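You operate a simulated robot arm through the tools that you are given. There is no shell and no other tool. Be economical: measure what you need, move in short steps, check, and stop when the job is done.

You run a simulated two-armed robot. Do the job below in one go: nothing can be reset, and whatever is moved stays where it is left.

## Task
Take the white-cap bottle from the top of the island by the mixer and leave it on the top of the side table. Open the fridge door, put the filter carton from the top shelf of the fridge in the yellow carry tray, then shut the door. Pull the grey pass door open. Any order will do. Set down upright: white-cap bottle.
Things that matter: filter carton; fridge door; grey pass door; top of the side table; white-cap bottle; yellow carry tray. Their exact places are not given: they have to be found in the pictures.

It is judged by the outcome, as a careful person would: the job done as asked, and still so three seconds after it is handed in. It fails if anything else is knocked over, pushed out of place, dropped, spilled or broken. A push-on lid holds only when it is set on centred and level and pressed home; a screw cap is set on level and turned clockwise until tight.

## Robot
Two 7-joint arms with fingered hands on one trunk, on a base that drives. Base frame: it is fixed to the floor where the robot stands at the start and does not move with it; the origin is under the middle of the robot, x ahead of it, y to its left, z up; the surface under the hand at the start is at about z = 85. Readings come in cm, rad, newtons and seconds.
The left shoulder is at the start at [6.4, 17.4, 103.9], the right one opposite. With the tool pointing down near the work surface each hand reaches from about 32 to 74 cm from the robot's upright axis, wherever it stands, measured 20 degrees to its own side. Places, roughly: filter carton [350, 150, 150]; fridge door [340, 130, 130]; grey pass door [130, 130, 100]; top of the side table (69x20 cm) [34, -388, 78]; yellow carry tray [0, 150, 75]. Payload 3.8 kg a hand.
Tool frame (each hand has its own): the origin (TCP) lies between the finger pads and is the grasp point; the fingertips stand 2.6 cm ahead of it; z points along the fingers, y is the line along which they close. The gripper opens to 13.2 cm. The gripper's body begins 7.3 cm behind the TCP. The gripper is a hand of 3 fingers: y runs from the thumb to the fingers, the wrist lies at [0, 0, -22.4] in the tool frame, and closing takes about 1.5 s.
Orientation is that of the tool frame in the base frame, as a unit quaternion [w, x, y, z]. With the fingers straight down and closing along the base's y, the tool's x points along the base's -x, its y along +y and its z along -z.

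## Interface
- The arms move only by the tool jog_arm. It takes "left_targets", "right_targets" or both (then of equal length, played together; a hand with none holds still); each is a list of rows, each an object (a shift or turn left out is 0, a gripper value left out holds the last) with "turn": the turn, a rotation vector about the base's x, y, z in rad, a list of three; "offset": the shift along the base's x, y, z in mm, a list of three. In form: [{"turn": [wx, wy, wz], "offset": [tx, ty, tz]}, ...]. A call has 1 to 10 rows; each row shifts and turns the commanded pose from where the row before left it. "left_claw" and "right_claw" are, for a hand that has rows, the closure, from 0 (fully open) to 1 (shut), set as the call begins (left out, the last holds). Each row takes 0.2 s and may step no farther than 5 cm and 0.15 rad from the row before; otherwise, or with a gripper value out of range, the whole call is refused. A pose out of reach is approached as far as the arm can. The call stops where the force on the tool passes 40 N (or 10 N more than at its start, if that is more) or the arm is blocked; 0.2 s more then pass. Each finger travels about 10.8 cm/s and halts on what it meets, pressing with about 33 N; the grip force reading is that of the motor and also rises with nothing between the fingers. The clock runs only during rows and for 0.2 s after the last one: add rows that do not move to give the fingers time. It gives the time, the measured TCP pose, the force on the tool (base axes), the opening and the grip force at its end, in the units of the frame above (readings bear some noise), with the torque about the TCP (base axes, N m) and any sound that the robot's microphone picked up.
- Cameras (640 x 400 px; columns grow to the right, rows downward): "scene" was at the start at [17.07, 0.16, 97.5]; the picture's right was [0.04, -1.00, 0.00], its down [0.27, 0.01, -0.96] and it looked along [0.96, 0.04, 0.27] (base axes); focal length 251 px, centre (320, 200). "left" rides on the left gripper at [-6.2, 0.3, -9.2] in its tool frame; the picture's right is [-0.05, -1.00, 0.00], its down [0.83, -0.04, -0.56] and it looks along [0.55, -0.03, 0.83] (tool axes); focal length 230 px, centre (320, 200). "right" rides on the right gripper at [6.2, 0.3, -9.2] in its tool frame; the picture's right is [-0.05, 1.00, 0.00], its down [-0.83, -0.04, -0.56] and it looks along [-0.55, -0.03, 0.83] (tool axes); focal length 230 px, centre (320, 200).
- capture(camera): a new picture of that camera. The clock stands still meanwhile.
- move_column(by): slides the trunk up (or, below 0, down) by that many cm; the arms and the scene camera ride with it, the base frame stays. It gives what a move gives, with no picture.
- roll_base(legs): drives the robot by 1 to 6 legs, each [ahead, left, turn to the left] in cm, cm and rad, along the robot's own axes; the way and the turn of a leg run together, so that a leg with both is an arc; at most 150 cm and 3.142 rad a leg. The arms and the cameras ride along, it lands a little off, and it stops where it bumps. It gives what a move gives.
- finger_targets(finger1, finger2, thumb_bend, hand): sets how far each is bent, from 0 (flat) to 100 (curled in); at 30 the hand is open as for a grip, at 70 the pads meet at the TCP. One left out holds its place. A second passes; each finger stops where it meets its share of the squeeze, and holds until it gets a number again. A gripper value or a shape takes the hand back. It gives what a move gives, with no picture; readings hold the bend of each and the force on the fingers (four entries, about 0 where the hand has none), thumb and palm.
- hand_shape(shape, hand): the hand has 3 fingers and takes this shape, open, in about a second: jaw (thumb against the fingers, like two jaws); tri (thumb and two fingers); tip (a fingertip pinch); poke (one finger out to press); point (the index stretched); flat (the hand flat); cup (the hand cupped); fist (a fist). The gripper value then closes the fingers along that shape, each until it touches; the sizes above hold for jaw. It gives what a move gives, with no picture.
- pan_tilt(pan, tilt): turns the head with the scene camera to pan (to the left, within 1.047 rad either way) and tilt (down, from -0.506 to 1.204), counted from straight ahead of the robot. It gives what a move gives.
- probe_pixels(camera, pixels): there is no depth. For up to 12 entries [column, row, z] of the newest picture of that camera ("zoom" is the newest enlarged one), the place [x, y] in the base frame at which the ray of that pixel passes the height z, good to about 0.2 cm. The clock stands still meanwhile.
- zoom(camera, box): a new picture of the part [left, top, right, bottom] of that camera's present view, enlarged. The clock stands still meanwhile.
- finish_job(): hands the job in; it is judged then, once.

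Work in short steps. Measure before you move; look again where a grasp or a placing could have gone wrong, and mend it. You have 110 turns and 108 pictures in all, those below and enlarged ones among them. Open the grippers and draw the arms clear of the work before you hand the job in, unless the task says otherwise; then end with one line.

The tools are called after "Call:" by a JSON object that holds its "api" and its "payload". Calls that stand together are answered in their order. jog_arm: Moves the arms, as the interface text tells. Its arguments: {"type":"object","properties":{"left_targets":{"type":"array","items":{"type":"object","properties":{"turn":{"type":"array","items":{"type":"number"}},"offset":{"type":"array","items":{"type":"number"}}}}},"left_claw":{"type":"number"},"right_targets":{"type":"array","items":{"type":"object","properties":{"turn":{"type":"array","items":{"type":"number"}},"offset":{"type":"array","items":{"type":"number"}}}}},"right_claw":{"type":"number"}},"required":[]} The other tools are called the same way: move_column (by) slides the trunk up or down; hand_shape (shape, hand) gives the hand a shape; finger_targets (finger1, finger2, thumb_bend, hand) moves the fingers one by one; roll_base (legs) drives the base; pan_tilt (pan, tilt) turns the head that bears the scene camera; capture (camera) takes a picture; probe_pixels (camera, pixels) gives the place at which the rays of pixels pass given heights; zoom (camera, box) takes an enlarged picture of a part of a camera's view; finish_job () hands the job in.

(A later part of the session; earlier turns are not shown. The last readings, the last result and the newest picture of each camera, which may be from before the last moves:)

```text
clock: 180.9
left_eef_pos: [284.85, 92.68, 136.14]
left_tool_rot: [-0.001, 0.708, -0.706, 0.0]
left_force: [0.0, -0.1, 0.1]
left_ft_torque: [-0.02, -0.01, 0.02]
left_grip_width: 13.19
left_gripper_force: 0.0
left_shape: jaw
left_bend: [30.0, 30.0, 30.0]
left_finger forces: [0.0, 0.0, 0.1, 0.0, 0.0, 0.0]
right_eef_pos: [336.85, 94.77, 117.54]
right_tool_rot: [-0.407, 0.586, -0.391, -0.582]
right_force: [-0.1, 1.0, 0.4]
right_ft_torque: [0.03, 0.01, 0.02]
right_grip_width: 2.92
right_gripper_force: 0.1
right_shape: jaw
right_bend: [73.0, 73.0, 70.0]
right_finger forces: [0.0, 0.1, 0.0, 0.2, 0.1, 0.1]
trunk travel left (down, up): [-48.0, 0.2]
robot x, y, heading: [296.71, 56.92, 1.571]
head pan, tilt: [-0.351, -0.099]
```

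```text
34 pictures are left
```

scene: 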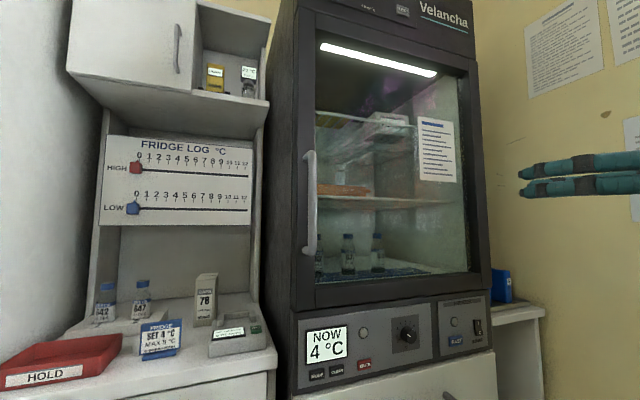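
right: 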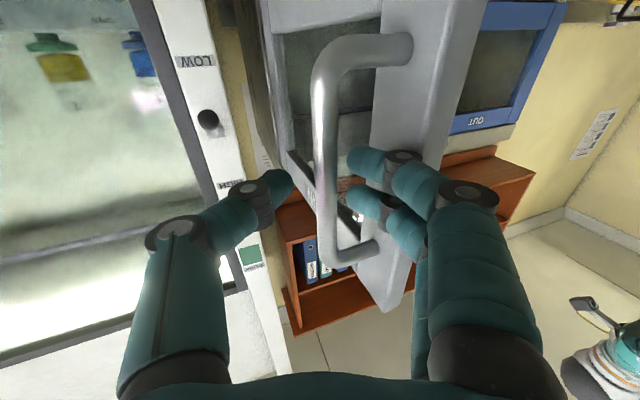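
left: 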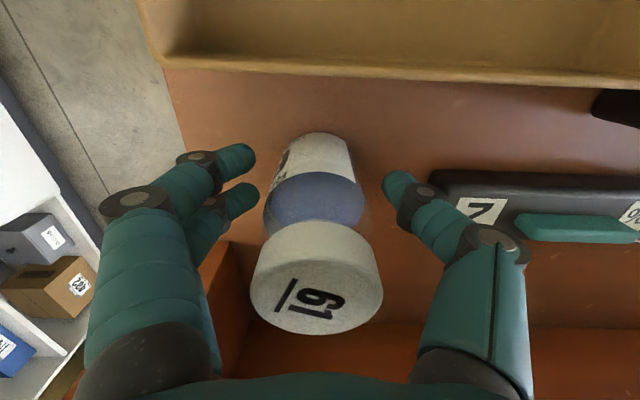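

The fridge handle is at col 310, rows 150–253 (x ≈ 314, z ≈ 105–128). I point the right hand straight at +y in front of it.

Call:
{"api": "jog_arm", "payload": {"right_targets": [{"offset": [-46, 20, 0], "turn": [0, 0, -0.074]}, {"offset": [-46, 20, 0], "turn": [0, 0, -0.074]}, {"offset": [-46, 30, 0], "turn": [0, 0, -0.074]}, {"offset": [-46, 30, 0], "turn": [0, 0, -0.074]}, {"offset": [-45, 40, 0], "turn": [0, 0, -0.076]}, {}], "right_claw": 0.55}}

Call:
{"api": "capture", "payload": {"camera": "right"}}

```text
refused: row 1 steps farther than a row can; nothing moved
```

```text
33 pictures are left
```

right: 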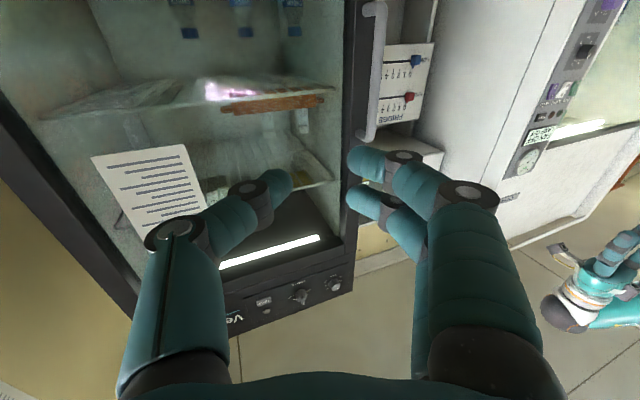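

Row too long by a hair. I use this picture to triangulate the handle: right view end at (365,137), scene ends (311,152) and (309,252).

Call:
{"api": "probe_pixels", "payload": {"camera": "right", "pixels": [[365, 137, 124], [365, 137, 126], [365, 137, 128], [365, 137, 130], [377, 5, 106], [377, 5, 108]]}}

Call:
{"api": "probe_pixels", "payload": {"camera": "scene", "pixels": [[311, 152, 124], [311, 152, 126], [311, 152, 128], [311, 152, 130], [309, 252, 104], [309, 252, 106], [385, 125, 145], [385, 125, 150]]}}

Call:
{"api": "jog_arm", "payload": {"right_targets": [{"offset": [-45, 15, 0], "turn": [0, 0, -0.074]}, {"offset": [-45, 15, 0], "turn": [0, 0, -0.074]}, {"offset": [-45, 15, 0], "turn": [0, 0, -0.074]}, {"offset": [-45, 15, 0], "turn": [0, 0, -0.074]}, {"offset": [-45, 15, 0], "turn": [0, 0, -0.076]}, {"offset": [0, 40, 0]}, {}], "right_claw": 0.55}}

Call:
{"api": "capture", "payload": {"camera": "right"}}

```text
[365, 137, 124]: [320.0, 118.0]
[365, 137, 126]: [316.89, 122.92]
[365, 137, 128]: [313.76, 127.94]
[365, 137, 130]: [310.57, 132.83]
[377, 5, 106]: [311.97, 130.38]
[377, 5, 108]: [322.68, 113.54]
```

```text
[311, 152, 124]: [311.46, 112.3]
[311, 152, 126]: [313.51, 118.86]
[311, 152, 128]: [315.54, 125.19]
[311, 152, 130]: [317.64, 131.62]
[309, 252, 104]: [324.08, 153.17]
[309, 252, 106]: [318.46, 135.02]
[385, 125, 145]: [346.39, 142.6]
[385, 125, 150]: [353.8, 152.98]
```

```text
clock: 182.5
left_eef_pos: [285.06, 92.42, 136.32]
left_tool_rot: [-0.002, 0.709, -0.705, 0.0]
left_force: [-0.2, -0.2, 1.1]
left_ft_torque: [0.01, 0.01, 0.01]
left_grip_width: 13.22
left_gripper_force: 0.1
left_shape: jaw
left_bend: [30.0, 30.0, 30.0]
left_finger forces: [0.1, 0.0, 0.0, 0.1, 0.0, 0.0]
right_eef_pos: [324.42, 105.62, 123.75]
right_tool_rot: [-0.492, 0.518, -0.477, -0.512]
right_force: [0.2, -1.0, -0.7]
right_ft_torque: [0.02, -0.02, 0.01]
right_grip_width: 5.96
right_gripper_force: 0.0
right_shape: jaw
right_bend: [73.0, 73.0, 70.0]
right_finger forces: [0.1, 0.0, 0.0, 0.1, 0.0, 0.0]
right hand out of reach, approached as far as the arm can: row 2, 3, 4, 5
trunk travel left (down, up): [-48.0, 0.2]
robot x, y, heading: [296.5, 56.79, 1.577]
head pan, tilt: [-0.351, -0.099]
```

```text
32 pictures are left
```

right: 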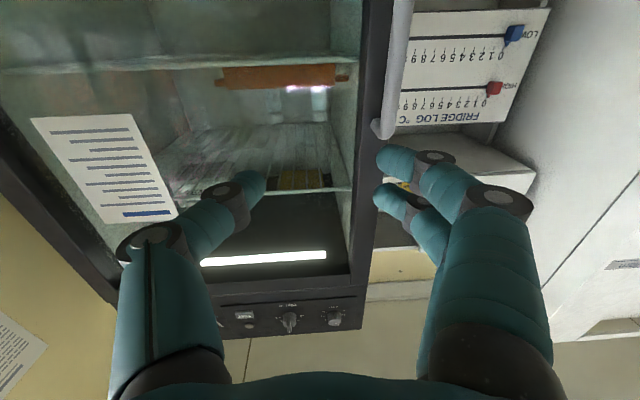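

The bar: x ≈ 314.7, y ≈ 125.5, z 107–127.5. The hand came to (324.4, 105.6, 123.8); I move to (314.8, 114, 117), going forward first.

Call:
{"api": "jog_arm", "payload": {"right_targets": [{"offset": [0, 40, -10], "turn": [0, 0, -0.02]}, {"offset": [-15, 40, -18], "turn": [0, 0, -0.02]}, {"offset": [-40, 4, -20], "turn": [0, 0, -0.02]}, {"offset": [-41, 0, -20]}, {}]}}

Call:
{"api": "capture", "payload": {"camera": "right"}}

```text
clock: 183.7
left_eef_pos: [284.72, 92.55, 136.31]
left_tool_rot: [-0.001, 0.709, -0.705, 0.0]
left_force: [-0.2, -0.3, -0.5]
left_ft_torque: [0.0, -0.02, 0.0]
left_grip_width: 13.19
left_gripper_force: 0.1
left_shape: jaw
left_bend: [30.0, 30.0, 30.0]
left_finger forces: [0.0, 0.0, 0.1, 0.0, 0.1, 0.0]
right_eef_pos: [316.27, 113.17, 118.33]
right_tool_rot: [0.507, -0.504, 0.492, 0.497]
right_force: [-0.3, 0.4, 0.4]
right_ft_torque: [-0.04, 0.02, 0.03]
right_grip_width: 5.94
right_gripper_force: 0.0
right_shape: jaw
right_bend: [73.0, 73.0, 70.0]
right_finger forces: [0.0, 0.1, 0.0, 0.1, 0.0, 0.0]
right hand out of reach, approached as far as the arm can: row 4
trunk travel left (down, up): [-48.0, 0.2]
robot x, y, heading: [296.46, 56.29, 1.575]
head pan, tilt: [-0.351, -0.099]
```

```text
31 pictures are left
```

right: 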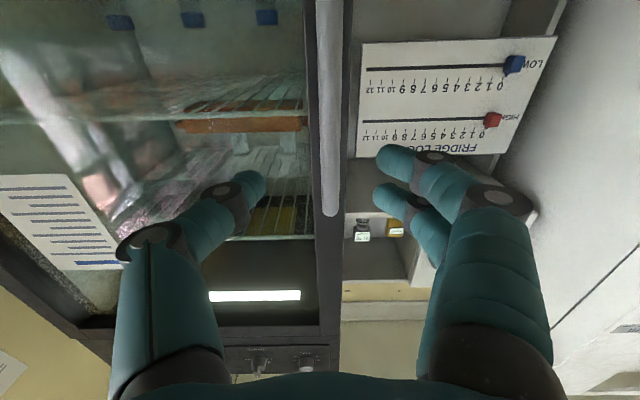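

The bar (col 328) is nearly centred between the fingers. I advance 11 cm with a 6 mm shift to the left, slow at the end.

Call:
{"api": "jog_arm", "payload": {"right_targets": [{"offset": [-3, 40, -5]}, {"offset": [-3, 40, -5]}, {"offset": [0, 15, 0]}, {"offset": [0, 10, 0]}, {"offset": [0, 8, 0]}, {}]}}

Call:
{"api": "capture", "payload": {"camera": "right"}}

```text
clock: 185.1
left_eef_pos: [284.95, 92.61, 136.3]
left_tool_rot: [-0.002, 0.709, -0.705, 0.0]
left_force: [-0.5, 0.8, -0.1]
left_ft_torque: [-0.03, 0.02, 0.0]
left_grip_width: 13.2
left_gripper_force: 0.0
left_shape: jaw
left_bend: [30.0, 30.0, 30.0]
left_finger forces: [0.1, 0.1, 0.0, 0.0, 0.0, 0.0]
right_eef_pos: [320.76, 120.46, 119.83]
right_tool_rot: [0.507, -0.505, 0.492, 0.497]
right_force: [-0.4, 0.3, 0.2]
right_ft_torque: [-0.02, 0.01, 0.0]
right_grip_width: 5.94
right_gripper_force: 0.2
right_shape: jaw
right_bend: [73.0, 73.0, 70.0]
right_finger forces: [0.1, 0.1, 0.1, 0.0, 0.1, 0.0]
right hand out of reach, approached as far as the arm can: row 1, 2, 3, 4, 5
trunk travel left (down, up): [-48.0, 0.2]
robot x, y, heading: [296.38, 56.62, 1.572]
head pan, tilt: [-0.351, -0.099]
```

```text
30 pictures are left
```

right: 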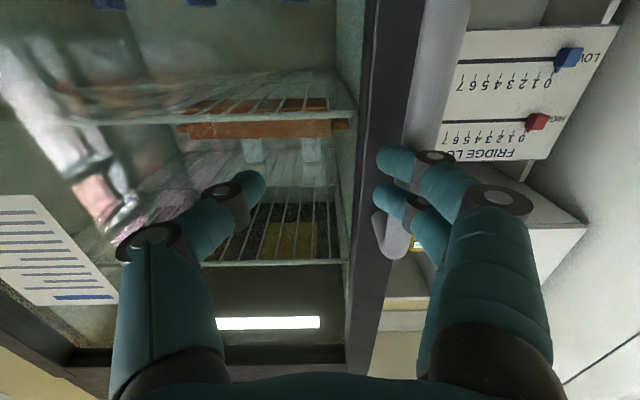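

The arm sits in an awkward configuration and drifts to +x; I use the base instead: back 9, left 6, then check.

Call:
{"api": "roll_base", "payload": {"legs": [[-9, 0, 0], [0, 5.5, 0]]}}

Call:
{"api": "capture", "payload": {"camera": "right"}}

```text
clock: 187.0
left_eef_pos: [279.35, 83.53, 136.21]
left_tool_rot: [-0.002, 0.709, -0.705, 0.0]
left_force: [-0.9, -0.3, 0.0]
left_ft_torque: [0.01, 0.02, 0.01]
left_grip_width: 13.2
left_gripper_force: 0.1
left_shape: jaw
left_bend: [30.0, 30.0, 30.0]
left_finger forces: [0.1, 0.1, 0.1, 0.0, 0.0, 0.0]
right_eef_pos: [315.19, 111.33, 119.73]
right_tool_rot: [0.507, -0.504, 0.493, 0.496]
right_force: [-0.7, 0.1, -0.3]
right_ft_torque: [-0.01, -0.02, -0.02]
right_grip_width: 5.95
right_gripper_force: 0.0
right_shape: jaw
right_bend: [73.0, 73.0, 70.0]
right_finger forces: [0.0, 0.0, 0.0, 0.1, 0.0, 0.0]
trunk travel left (down, up): [-48.0, 0.2]
robot x, y, heading: [290.84, 47.85, 1.577]
head pan, tilt: [-0.351, -0.099]
```

```text
29 pictures are left
```

right: 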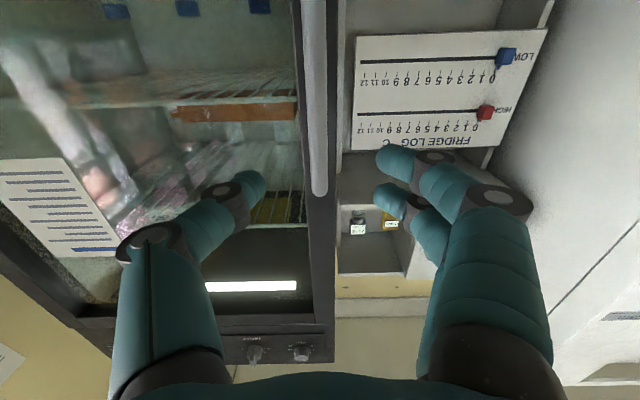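

The bar (col 317) is centred. I drive the base forward 13 cm and close on it.

Call:
{"api": "roll_base", "payload": {"legs": [[13, 0, 0]]}}

Call:
{"api": "jog_arm", "payload": {"right_targets": [{}, {}, {}, {}, {}, {}], "right_claw": 1}}

Call:
{"api": "capture", "payload": {"camera": "right"}}

```text
clock: 188.3
left_eef_pos: [279.28, 96.18, 136.44]
left_tool_rot: [-0.003, 0.708, -0.706, 0.0]
left_force: [-0.3, 0.0, 0.6]
left_ft_torque: [0.03, 0.02, 0.0]
left_grip_width: 13.19
left_gripper_force: 0.2
left_shape: jaw
left_bend: [30.0, 30.0, 30.0]
left_finger forces: [0.0, 0.0, 0.0, 0.0, 0.1, 0.1]
right_eef_pos: [315.38, 124.02, 119.93]
right_tool_rot: [0.507, -0.505, 0.491, 0.497]
right_force: [1.2, 0.0, 0.7]
right_ft_torque: [-0.02, 0.02, 0.0]
right_grip_width: 5.94
right_gripper_force: 0.1
right_shape: jaw
right_bend: [73.0, 73.0, 70.0]
right_finger forces: [0.1, 0.1, 0.1, 0.0, 0.0, 0.0]
trunk travel left (down, up): [-48.0, 0.2]
robot x, y, heading: [291.09, 60.39, 1.572]
head pan, tilt: [-0.351, -0.099]
```

```text
clock: 189.7
left_eef_pos: [279.47, 96.35, 136.26]
left_tool_rot: [-0.001, 0.709, -0.706, -0.001]
left_force: [0.5, -0.6, -0.4]
left_ft_torque: [0.02, -0.03, 0.0]
left_grip_width: 13.18
left_gripper_force: 0.0
left_shape: jaw
left_bend: [30.0, 30.0, 30.0]
left_finger forces: [0.0, 0.1, 0.1, 0.1, 0.1, 0.0]
right_eef_pos: [315.56, 124.08, 119.76]
right_tool_rot: [0.508, -0.503, 0.493, 0.496]
right_force: [5.5, 1.0, 2.3]
right_ft_torque: [0.05, 0.02, 0.06]
right_grip_width: 0.0
right_gripper_force: 33.0
right_shape: jaw
right_bend: [65.0, 65.0, 72.0]
right_finger forces: [1.7, 1.2, 0.0, 0.0, 7.2, 0.0]
trunk travel left (down, up): [-48.0, 0.2]
robot x, y, heading: [291.19, 60.48, 1.569]
head pan, tilt: [-0.351, -0.099]
```

```text
28 pictures are left
```

right: 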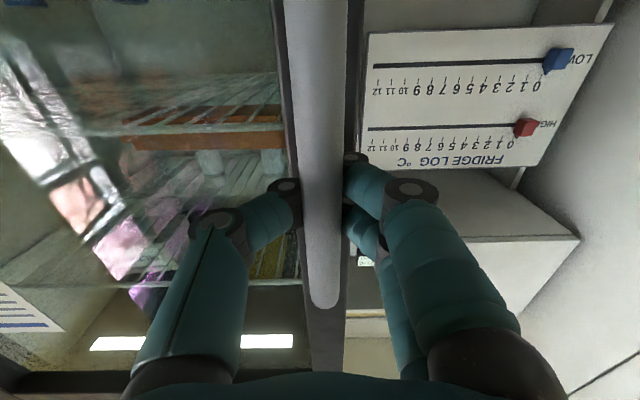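

The fingers have closed round the bar (it lies between them and the palm). I pull by driving the base back 13 cm with a slight right drift.

Call:
{"api": "roll_base", "payload": {"legs": [[-7, 0, 0], [-8, -1.5, 0]]}}

Call:
{"api": "capture", "payload": {"camera": "scene"}}

```text
clock: 191.3
left_eef_pos: [281.44, 81.61, 136.19]
left_tool_rot: [0.001, 0.709, -0.705, 0.0]
left_force: [-0.6, -0.9, 0.1]
left_ft_torque: [0.01, 0.0, -0.02]
left_grip_width: 13.18
left_gripper_force: 0.2
left_shape: jaw
left_bend: [30.0, 30.0, 30.0]
left_finger forces: [0.0, 0.1, 0.1, 0.0, 0.1, 0.0]
right_eef_pos: [318.11, 109.57, 119.68]
right_tool_rot: [0.511, -0.497, 0.497, 0.494]
right_force: [32.4, 12.2, -1.8]
right_ft_torque: [-0.06, 0.03, 0.26]
right_grip_width: 0.02
right_gripper_force: 33.2
right_shape: jaw
right_bend: [65.0, 65.0, 68.0]
right_finger forces: [0.1, 0.1, 0.1, 0.0, 32.6, 0.0]
trunk travel left (down, up): [-48.0, 0.2]
robot x, y, heading: [292.42, 45.75, 1.567]
head pan, tilt: [-0.351, -0.099]
```

```text
27 pictures are left
```

scene: 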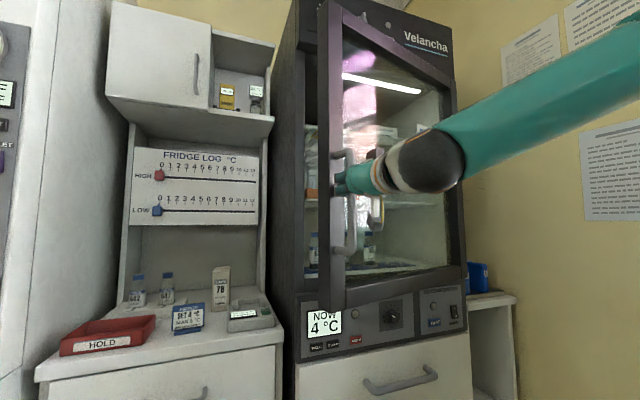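

The fridge door is opening; the hand is pushed +x, so I follow the arc with more rightward motion.

Call:
{"api": "roll_base", "payload": {"legs": [[-4, -4, 0], [-8, -3.5, 0], [-8, -5, 0]]}}

Call:
{"api": "capture", "payload": {"camera": "scene"}}

```text
clock: 193.9
left_eef_pos: [293.46, 61.78, 136.4]
left_tool_rot: [0.001, -0.707, 0.707, 0.0]
left_force: [-0.2, -0.6, -0.5]
left_ft_torque: [0.03, 0.02, -0.02]
left_grip_width: 13.22
left_gripper_force: 0.1
left_shape: jaw
left_bend: [30.0, 30.0, 30.0]
left_finger forces: [0.0, 0.1, 0.1, 0.1, 0.1, 0.0]
right_eef_pos: [331.97, 89.8, 120.11]
right_tool_rot: [0.524, -0.484, 0.504, 0.487]
right_force: [11.2, 9.6, -4.1]
right_ft_torque: [0.08, 0.1, 0.3]
right_grip_width: 0.0
right_gripper_force: 32.3
right_shape: jaw
right_bend: [68.0, 68.0, 76.0]
right_finger forces: [0.0, 0.1, 0.0, 0.0, 15.5, 0.1]
trunk travel left (down, up): [-48.0, 0.2]
robot x, y, heading: [304.94, 26.24, 1.571]
head pan, tilt: [-0.351, -0.099]
stopped in leg 3: the force on the tool passed its limit at 46 N (the readings are from after the stop); the commanded pose is now the measured one
```

```text
26 pictures are left
```

scene: 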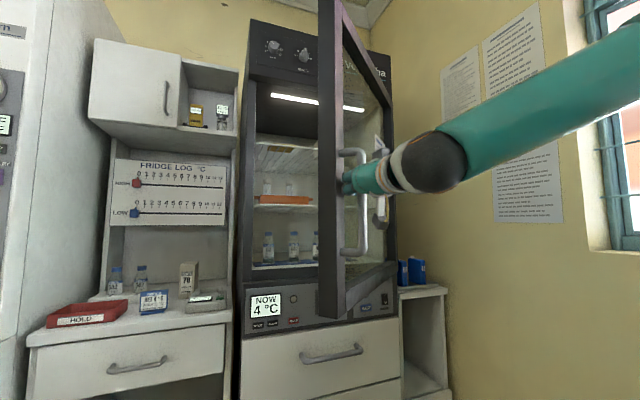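

The door is about 45° open. I continue along the arc: more right than back.

Call:
{"api": "roll_base", "payload": {"legs": [[-5, -7, 0], [-4, -8, 0], [-3, -8, 0]]}}

Call:
{"api": "capture", "payload": {"camera": "scene"}}

```text
clock: 196.1
left_eef_pos: [301.77, 54.01, 136.24]
left_tool_rot: [0.0, 0.711, -0.703, 0.001]
left_force: [-0.5, 0.4, 0.5]
left_ft_torque: [0.02, 0.0, 0.0]
left_grip_width: 13.2
left_gripper_force: 0.2
left_shape: jaw
left_bend: [30.0, 30.0, 30.0]
left_finger forces: [0.1, 0.1, 0.0, 0.0, 0.0, 0.0]
right_eef_pos: [341.14, 82.65, 120.7]
right_tool_rot: [0.531, -0.477, 0.506, 0.485]
right_force: [9.0, 13.7, -4.9]
right_ft_torque: [0.06, 0.06, 0.25]
right_grip_width: 0.01
right_gripper_force: 33.5
right_shape: jaw
right_bend: [68.0, 68.0, 76.0]
right_finger forces: [0.0, 0.0, 0.0, 0.0, 16.8, 0.0]
trunk travel left (down, up): [-48.0, 0.2]
robot x, y, heading: [313.72, 18.05, 1.577]
head pan, tilt: [-0.351, -0.099]
stopped in leg 2: the robot was blocked; the commanded pose is now the measured one
```

```text
25 pictures are left
```

scene: 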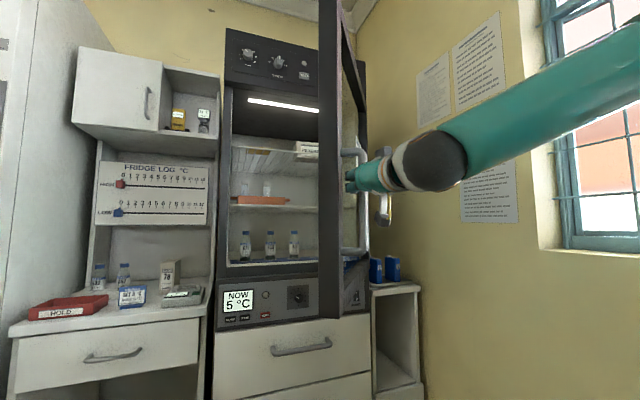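

The door is at about 60°; the right arm side is likely at the wall. I release the bar and back off.

Call:
{"api": "jog_arm", "payload": {"right_targets": [{}, {}, {}, {}], "right_claw": 0.5}}

Call:
{"api": "roll_base", "payload": {"legs": [[-8, 0, 0]]}}

Call:
{"api": "capture", "payload": {"camera": "scene"}}

```text
clock: 197.1
left_eef_pos: [301.65, 53.86, 136.29]
left_tool_rot: [-0.002, 0.711, -0.703, 0.0]
left_force: [-0.8, -0.3, -0.2]
left_ft_torque: [-0.03, -0.03, 0.04]
left_grip_width: 13.23
left_gripper_force: 0.2
left_shape: jaw
left_bend: [30.0, 30.0, 30.0]
left_finger forces: [0.1, 0.0, 0.1, 0.1, 0.0, 0.0]
right_eef_pos: [340.5, 82.33, 120.92]
right_tool_rot: [0.531, -0.477, 0.503, 0.487]
right_force: [0.4, -0.2, 0.9]
right_ft_torque: [0.02, 0.04, -0.02]
right_grip_width: 6.53
right_gripper_force: 0.1
right_shape: jaw
right_bend: [73.0, 73.0, 70.0]
right_finger forces: [0.0, 0.1, 0.1, 0.0, 0.1, 0.0]
trunk travel left (down, up): [-48.0, 0.2]
robot x, y, heading: [313.52, 18.08, 1.574]
head pan, tilt: [-0.351, -0.099]
```

```text
clock: 198.1
left_eef_pos: [301.64, 45.96, 136.24]
left_tool_rot: [-0.001, 0.711, -0.703, 0.0]
left_force: [0.1, -0.5, 0.8]
left_ft_torque: [0.0, -0.01, 0.01]
left_grip_width: 13.21
left_gripper_force: 0.0
left_shape: jaw
left_bend: [30.0, 30.0, 30.0]
left_finger forces: [0.0, 0.0, 0.1, 0.0, 0.0, 0.1]
right_eef_pos: [340.46, 74.54, 120.69]
right_tool_rot: [0.529, -0.479, 0.502, 0.488]
right_force: [0.1, 0.1, -0.4]
right_ft_torque: [-0.01, 0.02, -0.01]
right_grip_width: 6.51
right_gripper_force: 0.0
right_shape: jaw
right_bend: [73.0, 73.0, 70.0]
right_finger forces: [0.0, 0.0, 0.0, 0.1, 0.0, 0.1]
trunk travel left (down, up): [-48.0, 0.2]
robot x, y, heading: [313.55, 10.06, 1.579]
head pan, tilt: [-0.351, -0.099]
```

```text
24 pictures are left
```

scene: 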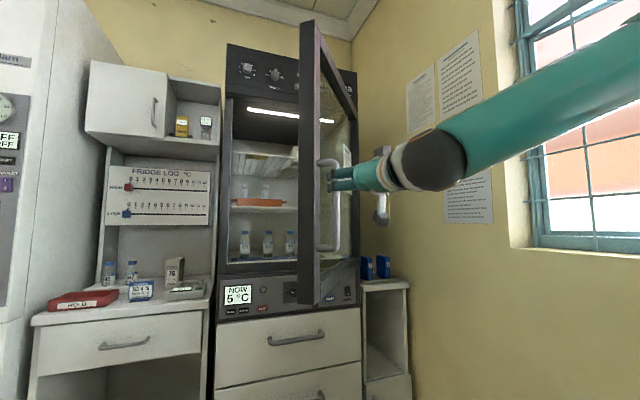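

Released; the door stays at roughly 50–55°. I move left, turn the robot right to heading ≈1.2, bring the hand to the inner side of the door, and look.

Call:
{"api": "roll_base", "payload": {"legs": [[0, 29, 0], [0, 0, -0.375], [34, 20, 0]]}}

Call:
{"api": "pan_tilt", "payload": {"pan": -0.2, "tilt": -0.1}}

Call:
{"api": "capture", "payload": {"camera": "scene"}}

```text
clock: 203.8
left_eef_pos: [282.49, 71.43, 136.1]
left_tool_rot: [-0.001, -0.569, 0.822, -0.003]
left_force: [-0.7, 0.4, 0.7]
left_ft_torque: [-0.08, -0.02, 0.0]
left_grip_width: 13.19
left_gripper_force: 0.1
left_shape: jaw
left_bend: [30.0, 30.0, 30.0]
left_finger forces: [0.1, 0.0, 0.1, 0.1, 0.1, 0.0]
right_eef_pos: [328.96, 83.92, 120.74]
right_tool_rot: [0.611, -0.378, 0.583, 0.38]
right_force: [-0.6, 0.6, -0.6]
right_ft_torque: [0.01, -0.03, -0.09]
right_grip_width: 6.57
right_gripper_force: 0.0
right_shape: jaw
right_bend: [73.0, 73.0, 70.0]
right_finger forces: [0.1, 0.0, 0.0, 0.1, 0.0, 0.0]
trunk travel left (down, up): [-48.0, 0.2]
robot x, y, heading: [280.69, 33.25, 1.206]
head pan, tilt: [-0.351, -0.099]
stopped in leg 3: the force on the tool passed its limit at 61 N (the readings are from after the stop); the commanded pose is now the measured one
```

```text
clock: 204.4
left_eef_pos: [282.64, 70.97, 136.26]
left_tool_rot: [0.001, -0.57, 0.822, -0.002]
left_force: [0.0, -0.1, -1.1]
left_ft_torque: [-0.02, 0.02, -0.02]
left_grip_width: 13.19
left_gripper_force: 0.0
left_shape: jaw
left_bend: [30.0, 30.0, 30.0]
left_finger forces: [0.0, 0.0, 0.0, 0.0, 0.0, 0.1]
right_eef_pos: [329.14, 83.62, 120.85]
right_tool_rot: [0.612, -0.376, 0.583, 0.38]
right_force: [-0.9, 0.2, -0.1]
right_ft_torque: [-0.03, -0.01, 0.0]
right_grip_width: 6.55
right_gripper_force: 0.0
right_shape: jaw
right_bend: [73.0, 73.0, 70.0]
right_finger forces: [0.1, 0.0, 0.0, 0.0, 0.0, 0.0]
trunk travel left (down, up): [-48.0, 0.2]
robot x, y, heading: [280.6, 33.38, 1.209]
head pan, tilt: [-0.201, -0.099]
```

```text
23 pictures are left
```

scene: 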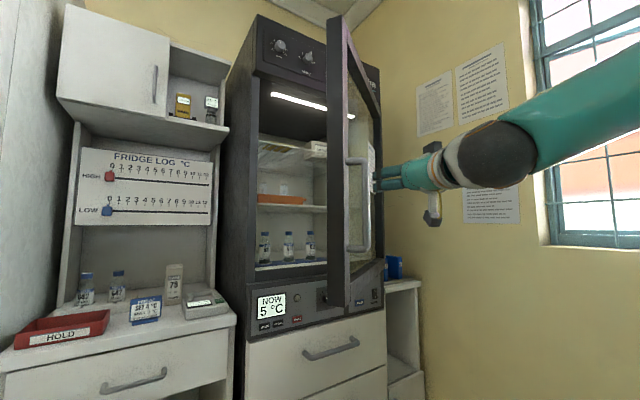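

The tips met the door's outer edge. I back off, go further left, then forward to bring the hand inside the door's edge.

Call:
{"api": "roll_base", "payload": {"legs": [[-12, 0, 0], [0, 17, 0], [23, 0, 0]]}}

Call:
{"api": "capture", "payload": {"camera": "scene"}}

```text
clock: 206.9
left_eef_pos: [268.35, 63.37, 136.18]
left_tool_rot: [0.003, -0.571, 0.821, -0.001]
left_force: [-1.1, 0.3, -0.1]
left_ft_torque: [-0.03, -0.03, 0.0]
left_grip_width: 13.22
left_gripper_force: 0.1
left_shape: jaw
left_bend: [30.0, 30.0, 30.0]
left_finger forces: [0.0, 0.0, 0.0, 0.0, 0.1, 0.1]
right_eef_pos: [315.1, 76.21, 120.83]
right_tool_rot: [0.61, -0.379, 0.581, 0.382]
right_force: [-0.3, -0.1, 0.4]
right_ft_torque: [-0.02, -0.01, -0.02]
right_grip_width: 6.56
right_gripper_force: 0.0
right_shape: jaw
right_bend: [73.0, 73.0, 70.0]
right_finger forces: [0.1, 0.0, 0.0, 0.0, 0.0, 0.0]
trunk travel left (down, up): [-48.0, 0.2]
robot x, y, heading: [266.89, 25.59, 1.215]
head pan, tilt: [-0.201, -0.099]
stopped in leg 2: the robot was blocked; the commanded pose is now the measured one
```

```text
22 pictures are left
```

scene: 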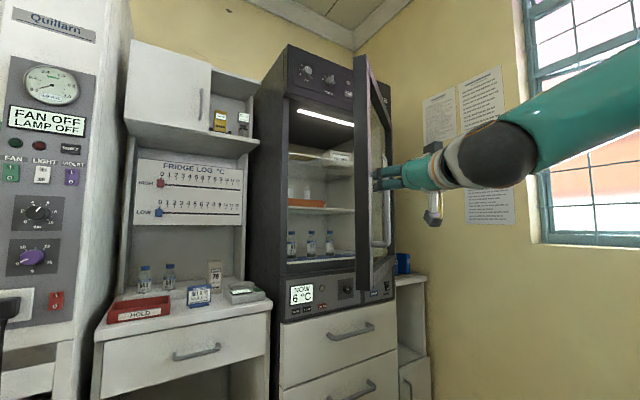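

The door has swung to about 35°, edge near (322, 97). I turn the base left 0.27 to bring the hand left of the edge, then drive forward.

Call:
{"api": "roll_base", "payload": {"legs": [[2, 0, 0.27], [21, 0, 0]]}}

Call:
{"api": "capture", "payload": {"camera": "scene"}}

```text
clock: 209.4
left_eef_pos: [260.89, 84.52, 136.26]
left_tool_rot: [0.002, -0.675, 0.738, -0.001]
left_force: [-0.8, 0.9, 0.1]
left_ft_torque: [0.02, -0.01, 0.0]
left_grip_width: 13.2
left_gripper_force: 0.0
left_shape: jaw
left_bend: [30.0, 30.0, 30.0]
left_finger forces: [0.1, 0.0, 0.0, 0.0, 0.1, 0.1]
right_eef_pos: [302.45, 109.3, 120.9]
right_tool_rot: [0.554, -0.452, 0.526, 0.46]
right_force: [0.3, 0.1, -0.9]
right_ft_torque: [-0.01, -0.02, 0.01]
right_grip_width: 6.54
right_gripper_force: 0.0
right_shape: jaw
right_bend: [73.0, 73.0, 70.0]
right_finger forces: [0.0, 0.0, 0.1, 0.1, 0.0, 0.0]
trunk travel left (down, up): [-48.0, 0.2]
robot x, y, heading: [269.39, 47.64, 1.482]
head pan, tilt: [-0.201, -0.099]
```

```text
21 pictures are left
```

scene: 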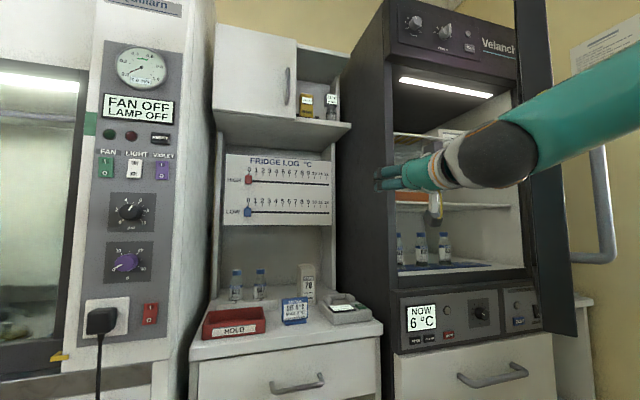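

The hand is now left of the door's edge (edge at about (320,100)). I close the fingers and strafe right to sweep the door open from inside.

Call:
{"api": "jog_arm", "payload": {"right_targets": [{}, {}, {}, {}], "right_claw": 1}}

Call:
{"api": "roll_base", "payload": {"legs": [[2, -30, 0], [1, -18, 0]]}}

Call:
{"api": "capture", "payload": {"camera": "scene"}}

```text
clock: 210.4
left_eef_pos: [260.91, 84.64, 136.21]
left_tool_rot: [0.002, -0.676, 0.737, 0.0]
left_force: [0.2, -0.4, 0.5]
left_ft_torque: [0.01, -0.02, 0.01]
left_grip_width: 13.21
left_gripper_force: 0.1
left_shape: jaw
left_bend: [30.0, 30.0, 30.0]
left_finger forces: [0.0, 0.0, 0.0, 0.1, 0.0, 0.0]
right_eef_pos: [302.4, 109.32, 120.75]
right_tool_rot: [0.553, -0.453, 0.526, 0.46]
right_force: [0.0, -0.1, 0.5]
right_ft_torque: [0.01, 0.03, -0.01]
right_grip_width: 0.0
right_gripper_force: 33.1
right_shape: jaw
right_bend: [68.0, 68.0, 74.0]
right_finger forces: [0.0, 0.0, 0.1, 0.1, 0.1, 0.0]
trunk travel left (down, up): [-48.0, 0.2]
robot x, y, heading: [269.33, 48.1, 1.48]
head pan, tilt: [-0.201, -0.099]
```

```text
clock: 212.6
left_eef_pos: [278.57, 84.12, 136.34]
left_tool_rot: [0.002, -0.676, 0.736, 0.0]
left_force: [0.6, 0.1, 0.3]
left_ft_torque: [0.02, 0.03, 0.02]
left_grip_width: 13.21
left_gripper_force: 0.0
left_shape: jaw
left_bend: [30.0, 30.0, 30.0]
left_finger forces: [0.0, 0.0, 0.0, 0.0, 0.0, 0.0]
right_eef_pos: [318.43, 108.75, 120.67]
right_tool_rot: [0.544, -0.463, 0.519, 0.469]
right_force: [-7.9, -5.7, -2.6]
right_ft_torque: [0.18, 0.09, -0.98]
right_grip_width: 0.01
right_gripper_force: 33.1
right_shape: jaw
right_bend: [68.0, 68.0, 74.0]
right_finger forces: [0.1, 0.0, 0.1, 0.0, 0.0, 9.6]
trunk travel left (down, up): [-48.0, 0.2]
robot x, y, heading: [287.32, 47.47, 1.484]
head pan, tilt: [-0.201, -0.099]
stopped in leg 1: the robot was blocked; the commanded pose is now the measured one
```

```text
20 pictures are left
```

scene: 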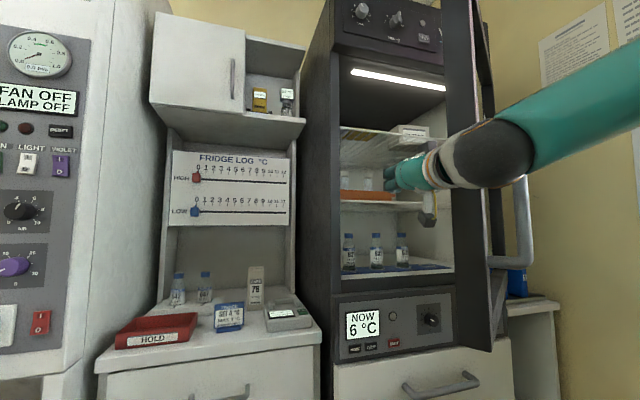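

The door's edge sits in the crook of hand and forearm, so it must be drawn along its arc (back and right) like a hook. I drive that arc.

Call:
{"api": "roll_base", "payload": {"legs": [[-9, -8, 0], [-7, -11, 0], [-3, -12, 0], [-2, -12, 0]]}}

Call:
{"api": "capture", "payload": {"camera": "scene"}}

```text
clock: 214.5
left_eef_pos: [287.44, 73.07, 136.25]
left_tool_rot: [0.001, -0.678, 0.735, 0.0]
left_force: [-0.1, 0.1, 0.3]
left_ft_torque: [0.06, 0.05, 0.03]
left_grip_width: 13.18
left_gripper_force: 0.1
left_shape: jaw
left_bend: [30.0, 30.0, 30.0]
left_finger forces: [0.1, 0.1, 0.1, 0.0, 0.0, 0.0]
right_eef_pos: [326.74, 97.77, 120.81]
right_tool_rot: [0.541, -0.466, 0.516, 0.472]
right_force: [-8.8, -9.3, -2.8]
right_ft_torque: [0.3, 0.11, -1.19]
right_grip_width: 0.0
right_gripper_force: 32.9
right_shape: jaw
right_bend: [68.0, 68.0, 74.0]
right_finger forces: [0.1, 0.0, 0.0, 0.0, 0.0, 12.1]
trunk travel left (down, up): [-48.0, 0.2]
robot x, y, heading: [295.84, 36.55, 1.48]
head pan, tilt: [-0.201, -0.099]
stopped in leg 2: the robot was blocked; the commanded pose is now the measured one
```

```text
19 pictures are left
```

scene: 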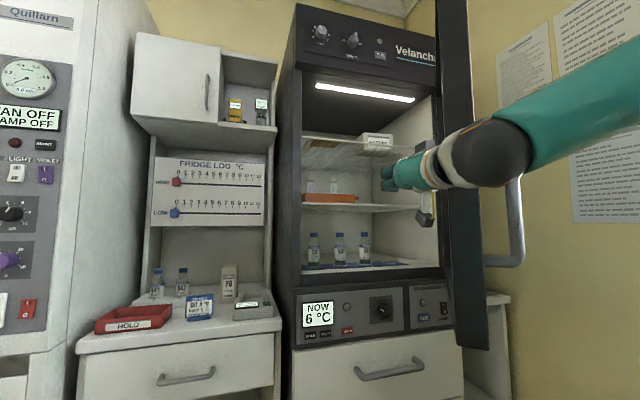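

The door came further (about 50°). I keep drawing along the arc with more backward motion.

Call:
{"api": "roll_base", "payload": {"legs": [[-9, -3, 0], [-7, -7, 0], [-6, -9, 0], [-4, -9, 0]]}}

Call:
{"api": "capture", "payload": {"camera": "scene"}}

```text
clock: 218.7
left_eef_pos: [305.88, 45.02, 136.35]
left_tool_rot: [0.002, -0.679, 0.734, -0.002]
left_force: [0.6, -0.3, -0.1]
left_ft_torque: [-0.01, 0.02, 0.02]
left_grip_width: 13.19
left_gripper_force: 0.1
left_shape: jaw
left_bend: [30.0, 30.0, 30.0]
left_finger forces: [0.0, 0.0, 0.0, 0.0, 0.1, 0.0]
right_eef_pos: [345.52, 69.72, 120.86]
right_tool_rot: [0.543, -0.465, 0.516, 0.472]
right_force: [-0.3, 0.1, -0.4]
right_ft_torque: [0.01, 0.0, 0.05]
right_grip_width: 0.01
right_gripper_force: 32.7
right_shape: jaw
right_bend: [68.0, 68.0, 74.0]
right_finger forces: [0.0, 0.0, 0.0, 0.0, 0.0, 0.1]
trunk travel left (down, up): [-48.0, 0.2]
robot x, y, heading: [314.61, 8.2, 1.486]
head pan, tilt: [-0.201, -0.099]
stopped in leg 4: the robot was blocked; the commanded pose is now the measured one
```

```text
18 pictures are left
```

scene: 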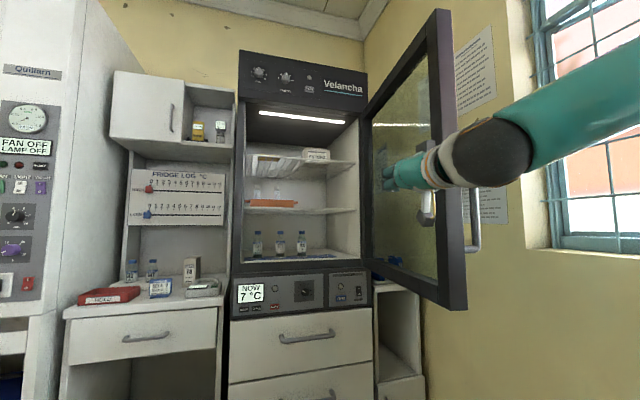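

The door is now open past 90°. The filter carton shows on the top shelf at about (317,155). I zoom and probe it.

Call:
{"api": "zoom", "payload": {"camera": "scene", "box": [230, 100, 390, 220]}}

Call:
{"api": "probe_pixels", "payload": {"camera": "scene", "pixels": [[317, 160, 140], [317, 160, 143], [317, 160, 146], [303, 160, 143], [330, 160, 143], [370, 288, 98], [464, 305, 100], [232, 278, 98]]}}

```text
3.33 times, centred on (310, 160) of scene
```

zoom: 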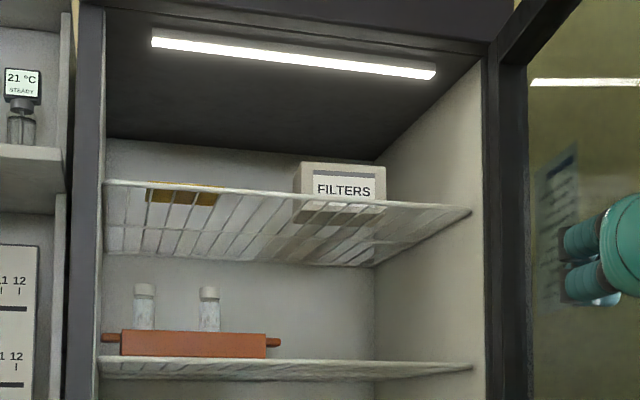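

```text
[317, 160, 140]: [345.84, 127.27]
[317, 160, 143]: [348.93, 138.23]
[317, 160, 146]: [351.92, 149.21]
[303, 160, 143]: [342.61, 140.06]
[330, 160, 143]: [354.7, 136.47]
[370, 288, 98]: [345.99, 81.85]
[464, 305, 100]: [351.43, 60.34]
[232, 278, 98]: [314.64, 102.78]
```

The carton (FILTERS) is about 12.5 cm wide, 9 high, front at y ≈ 144, on a shelf at z ≈ 141. The hand's camera hangs below, so I raise the right hand and pitch it 30° down to clear the shelf edge.

Call:
{"api": "jog_arm", "payload": {"right_targets": [{"offset": [0, 0, 44], "turn": [-0.09, 0, 0.02]}, {"offset": [0, 0, 44], "turn": [-0.09, 0, 0.02]}, {"offset": [0, 0, 44], "turn": [-0.09, 0, 0.02]}, {"offset": [0, 0, 44], "turn": [-0.09, 0, 0.02]}, {"offset": [0, 0, 44], "turn": [-0.09, 0, 0.02]}, {"offset": [0, 0, 44], "turn": [-0.09, 0, 0.02]}, {}], "right_claw": 0}}

Call:
{"api": "capture", "payload": {"camera": "right"}}

```text
clock: 220.3
left_eef_pos: [305.93, 45.02, 136.21]
left_tool_rot: [0.001, -0.68, 0.733, -0.003]
left_force: [0.6, -0.7, -0.3]
left_ft_torque: [0.01, 0.04, 0.01]
left_grip_width: 13.2
left_gripper_force: 0.1
left_shape: jaw
left_bend: [30.0, 30.0, 30.0]
left_finger forces: [0.0, 0.0, 0.1, 0.0, 0.0, 0.0]
right_eef_pos: [351.46, 64.53, 146.79]
right_tool_rot: [-0.367, 0.625, -0.595, -0.348]
right_force: [0.3, -0.1, 0.8]
right_ft_torque: [0.02, -0.02, 0.01]
right_grip_width: 13.19
right_gripper_force: 0.0
right_shape: jaw
right_bend: [30.0, 30.0, 30.0]
right_finger forces: [0.1, 0.0, 0.1, 0.0, 0.0, 0.0]
right hand out of reach, approached as far as the arm can: row 5, 6
trunk travel left (down, up): [-48.0, 0.2]
robot x, y, heading: [314.7, 8.09, 1.487]
head pan, tilt: [-0.201, -0.099]
```

```text
16 pictures are left
```

right: 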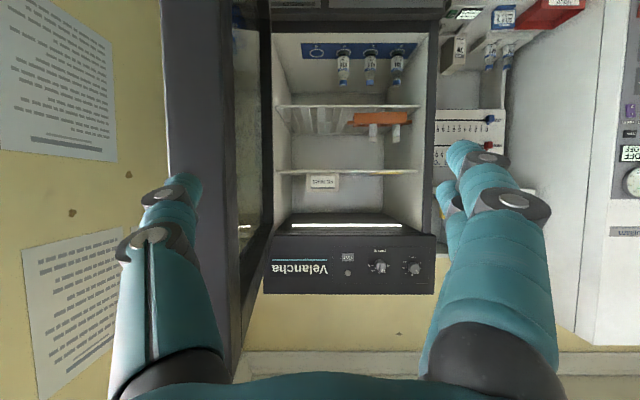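

The hand is at x 351.5 pointing +y, 29° down, and the carton (col 308–337) is straight ahead. I zoom and probe for its size.

Call:
{"api": "zoom", "payload": {"camera": "right", "box": [260, 130, 400, 230]}}

Call:
{"api": "probe_pixels", "payload": {"camera": "right", "pixels": [[308, 176, 142], [337, 176, 142], [322, 176, 141], [322, 176, 143], [322, 190, 149], [322, 190, 151], [276, 171, 141], [416, 171, 141]]}}

```text
4.00 times, centred on (330, 180) of right
```

zoom: 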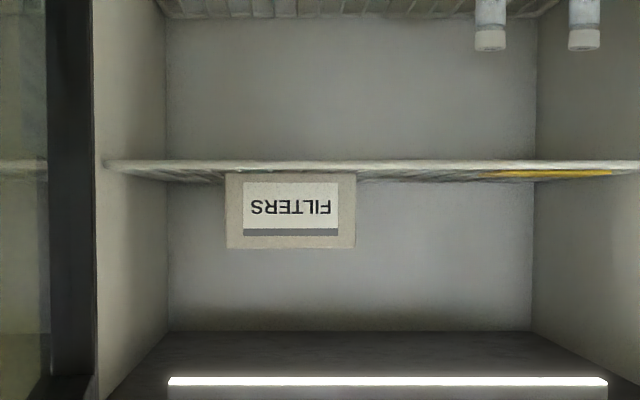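

```text
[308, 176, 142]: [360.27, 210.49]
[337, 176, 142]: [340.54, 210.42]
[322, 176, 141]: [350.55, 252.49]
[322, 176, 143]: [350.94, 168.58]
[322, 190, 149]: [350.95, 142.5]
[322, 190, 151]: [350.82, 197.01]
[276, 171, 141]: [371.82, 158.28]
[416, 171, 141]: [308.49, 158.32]
```

The carton is about 12.7 cm wide, centred at x ≈ 350.7, z 142–149.4. I spread the right fingers wider than 13.2 cm with finger bends of 12, pull the left hand back, and drive forward to just before it.

Call:
{"api": "finger_targets", "payload": {"hand": "right", "finger1": 12, "finger2": 12, "thumb_bend": 12}}

Call:
{"api": "jog_arm", "payload": {"left_targets": [{"offset": [5, -30, 0]}, {"offset": [5, -25, 0]}, {}]}}

Call:
{"api": "roll_base", "payload": {"legs": [[60, 5.6, 0]]}}

Call:
{"api": "capture", "payload": {"camera": "right"}}

```text
clock: 221.3
left_eef_pos: [305.91, 45.03, 136.22]
left_tool_rot: [0.002, -0.68, 0.734, -0.002]
left_force: [-0.1, -0.1, 0.1]
left_ft_torque: [-0.03, 0.01, 0.05]
left_grip_width: 13.21
left_gripper_force: 0.1
left_shape: jaw
left_bend: [30.0, 30.0, 30.0]
left_finger forces: [0.0, 0.0, 0.0, 0.0, 0.1, 0.0]
right_eef_pos: [351.61, 64.6, 146.84]
right_tool_rot: [-0.37, 0.623, -0.595, -0.349]
right_force: [0.3, 0.3, 0.2]
right_ft_torque: [0.0, 0.01, 0.02]
right_grip_width: 16.82
right_gripper_force: 0.0
right_shape: fingers
right_bend: [12.0, 12.0, 12.0]
right_finger forces: [0.0, 0.0, 0.0, 0.0, 0.0, 0.0]
trunk travel left (down, up): [-48.0, 0.2]
robot x, y, heading: [314.87, 8.65, 1.491]
head pan, tilt: [-0.201, -0.099]
```

```text
clock: 222.1
left_eef_pos: [307.02, 39.41, 136.15]
left_tool_rot: [0.001, -0.68, 0.734, -0.001]
left_force: [-0.4, -0.7, -0.1]
left_ft_torque: [0.04, 0.02, -0.01]
left_grip_width: 13.22
left_gripper_force: 0.1
left_shape: jaw
left_bend: [30.0, 30.0, 30.0]
left_finger forces: [0.0, 0.0, 0.0, 0.1, 0.0, 0.0]
right_eef_pos: [351.5, 64.55, 146.62]
right_tool_rot: [-0.369, 0.623, -0.596, -0.347]
right_force: [-0.6, 0.4, 0.6]
right_ft_torque: [-0.02, 0.01, -0.02]
right_grip_width: 16.83
right_gripper_force: 0.0
right_shape: fingers
right_bend: [12.0, 12.0, 12.0]
right_finger forces: [0.0, 0.0, 0.1, 0.0, 0.0, 0.0]
trunk travel left (down, up): [-48.0, 0.2]
robot x, y, heading: [314.77, 8.38, 1.487]
head pan, tilt: [-0.201, -0.099]
```

```text
clock: 223.1
left_eef_pos: [306.86, 40.68, 136.22]
left_tool_rot: [0.002, -0.678, 0.735, -0.002]
left_force: [-1.0, 0.7, -1.1]
left_ft_torque: [0.01, -0.05, -0.01]
left_grip_width: 13.23
left_gripper_force: 0.0
left_shape: jaw
left_bend: [30.0, 30.0, 30.0]
left_finger forces: [0.0, 0.0, 0.1, 0.1, 0.1, 0.1]
right_eef_pos: [351.39, 65.82, 146.77]
right_tool_rot: [-0.37, 0.622, -0.596, -0.348]
right_force: [-0.1, 0.3, -1.3]
right_ft_torque: [0.0, -0.02, 0.0]
right_grip_width: 16.84
right_gripper_force: 0.0
right_shape: fingers
right_bend: [12.0, 12.0, 12.0]
right_finger forces: [0.0, 0.0, 0.0, 0.1, 0.0, 0.0]
trunk travel left (down, up): [-48.0, 0.2]
robot x, y, heading: [314.31, 9.28, 1.478]
head pan, tilt: [-0.201, -0.099]
stopped in leg 1: the robot was blocked; the commanded pose is now the measured one
```

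```text
14 pictures are left
```

right: 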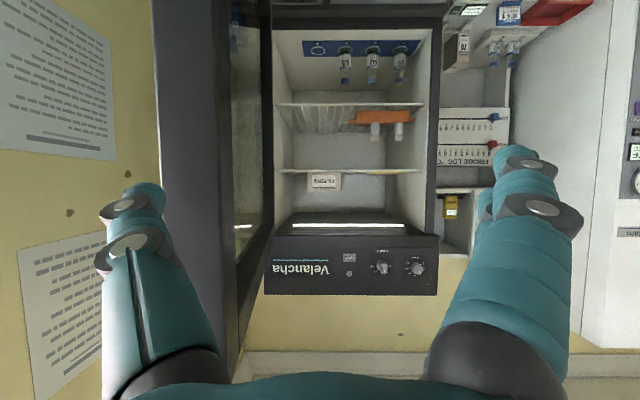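

The forearm is outside the open door, so the door's edge blocks it. I go left 28, forward 52, then right 22 so that the whole arm comes inside the door.

Call:
{"api": "roll_base", "payload": {"legs": [[-2, 0, 0], [0, 28, 0], [54, 0, 0], [0, -22, 0]]}}

Call:
{"api": "capture", "payload": {"camera": "right"}}

```text
clock: 231.3
left_eef_pos: [305.54, 92.45, 136.24]
left_tool_rot: [0.002, -0.68, 0.733, -0.002]
left_force: [0.2, 0.1, -1.2]
left_ft_torque: [0.0, -0.01, 0.02]
left_grip_width: 13.23
left_gripper_force: 0.1
left_shape: jaw
left_bend: [30.0, 30.0, 30.0]
left_finger forces: [0.0, 0.0, 0.1, 0.1, 0.0, 0.0]
right_eef_pos: [349.99, 117.9, 146.71]
right_tool_rot: [-0.368, 0.625, -0.594, -0.349]
right_force: [0.3, 0.9, 0.0]
right_ft_torque: [0.02, -0.01, -0.02]
right_grip_width: 16.84
right_gripper_force: 0.1
right_shape: fingers
right_bend: [12.0, 12.0, 12.0]
right_finger forces: [0.0, 0.0, 0.1, 0.0, 0.0, 0.0]
trunk travel left (down, up): [-48.0, 0.2]
robot x, y, heading: [313.45, 61.31, 1.493]
head pan, tilt: [-0.201, -0.099]
```

```text
13 pictures are left
```

right: 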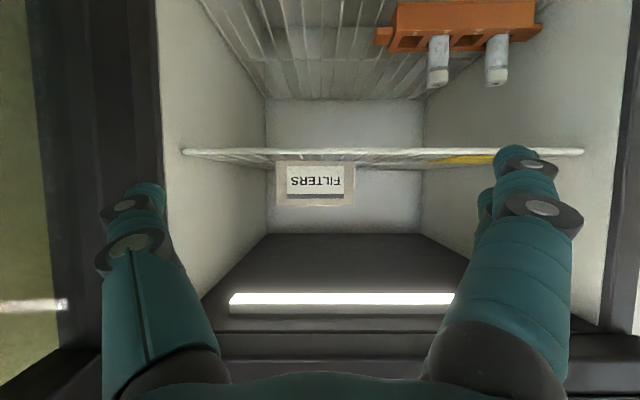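

Well aligned now: the carton front is about 40 cm from the camera (y ≈ 146.7), about 13 cm wide. I raise the hand 8 mm and drive 22 cm forward, then check.

Call:
{"api": "jog_arm", "payload": {"right_targets": [{"offset": [0, 0, 8]}, {}]}}

Call:
{"api": "finger_targets", "payload": {"hand": "right", "finger1": 10, "finger2": 10, "thumb_bend": 10}}

Call:
{"api": "roll_base", "payload": {"legs": [[21, 1.3, 0]]}}

Call:
{"api": "capture", "payload": {"camera": "right"}}

```text
clock: 231.9
left_eef_pos: [305.68, 92.45, 136.25]
left_tool_rot: [0.002, -0.68, 0.733, -0.002]
left_force: [-0.7, 0.6, 1.4]
left_ft_torque: [-0.02, 0.04, -0.01]
left_grip_width: 13.19
left_gripper_force: 0.0
left_shape: jaw
left_bend: [30.0, 30.0, 30.0]
left_finger forces: [0.0, 0.0, 0.0, 0.1, 0.1, 0.0]
right_eef_pos: [350.07, 117.74, 146.83]
right_tool_rot: [-0.37, 0.624, -0.593, -0.35]
right_force: [0.2, 0.8, 0.5]
right_ft_torque: [0.03, -0.01, -0.02]
right_grip_width: 16.85
right_gripper_force: 0.0
right_shape: fingers
right_bend: [12.0, 12.0, 12.0]
right_finger forces: [0.0, 0.0, 0.1, 0.0, 0.0, 0.1]
right hand out of reach, approached as far as the arm can: row 1
trunk travel left (down, up): [-48.0, 0.2]
robot x, y, heading: [313.54, 61.06, 1.49]
head pan, tilt: [-0.201, -0.099]
```

```text
clock: 232.9
left_eef_pos: [305.62, 92.4, 136.27]
left_tool_rot: [0.001, -0.68, 0.733, -0.002]
left_force: [0.0, 0.2, 0.1]
left_ft_torque: [-0.01, 0.0, 0.02]
left_grip_width: 13.2
left_gripper_force: 0.0
left_shape: jaw
left_bend: [30.0, 30.0, 30.0]
left_finger forces: [0.1, 0.0, 0.1, 0.1, 0.0, 0.1]
right_eef_pos: [350.09, 117.83, 146.75]
right_tool_rot: [-0.369, 0.624, -0.594, -0.349]
right_force: [-0.7, -0.9, -0.6]
right_ft_torque: [0.01, 0.01, 0.0]
right_grip_width: 17.13
right_gripper_force: 0.0
right_shape: fingers
right_bend: [10.0, 10.0, 10.0]
right_finger forces: [0.0, 0.0, 0.0, 0.1, 0.0, 0.1]
trunk travel left (down, up): [-48.0, 0.2]
robot x, y, heading: [313.45, 61.72, 1.49]
head pan, tilt: [-0.201, -0.099]
```

```text
clock: 234.6
left_eef_pos: [305.97, 113.04, 136.33]
left_tool_rot: [0.002, -0.679, 0.734, -0.001]
left_force: [0.0, -0.4, -0.2]
left_ft_torque: [-0.01, 0.04, -0.03]
left_grip_width: 13.22
left_gripper_force: 0.0
left_shape: jaw
left_bend: [30.0, 30.0, 30.0]
left_finger forces: [0.1, 0.1, 0.0, 0.1, 0.1, 0.0]
right_eef_pos: [350.36, 138.26, 146.96]
right_tool_rot: [-0.37, 0.623, -0.594, -0.35]
right_force: [-0.6, 0.3, -0.1]
right_ft_torque: [-0.02, -0.01, -0.01]
right_grip_width: 17.13
right_gripper_force: 0.0
right_shape: fingers
right_bend: [10.0, 10.0, 10.0]
right_finger forces: [0.1, 0.0, 0.0, 0.1, 0.0, 0.0]
trunk travel left (down, up): [-48.0, 0.2]
robot x, y, heading: [313.5, 82.21, 1.492]
head pan, tilt: [-0.201, -0.099]
```

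```text
12 pictures are left
```

right: 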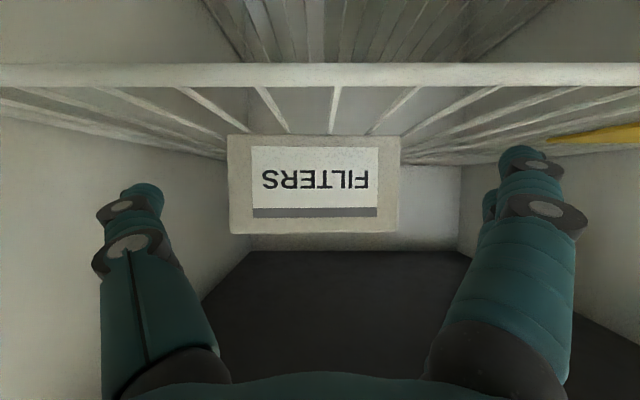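

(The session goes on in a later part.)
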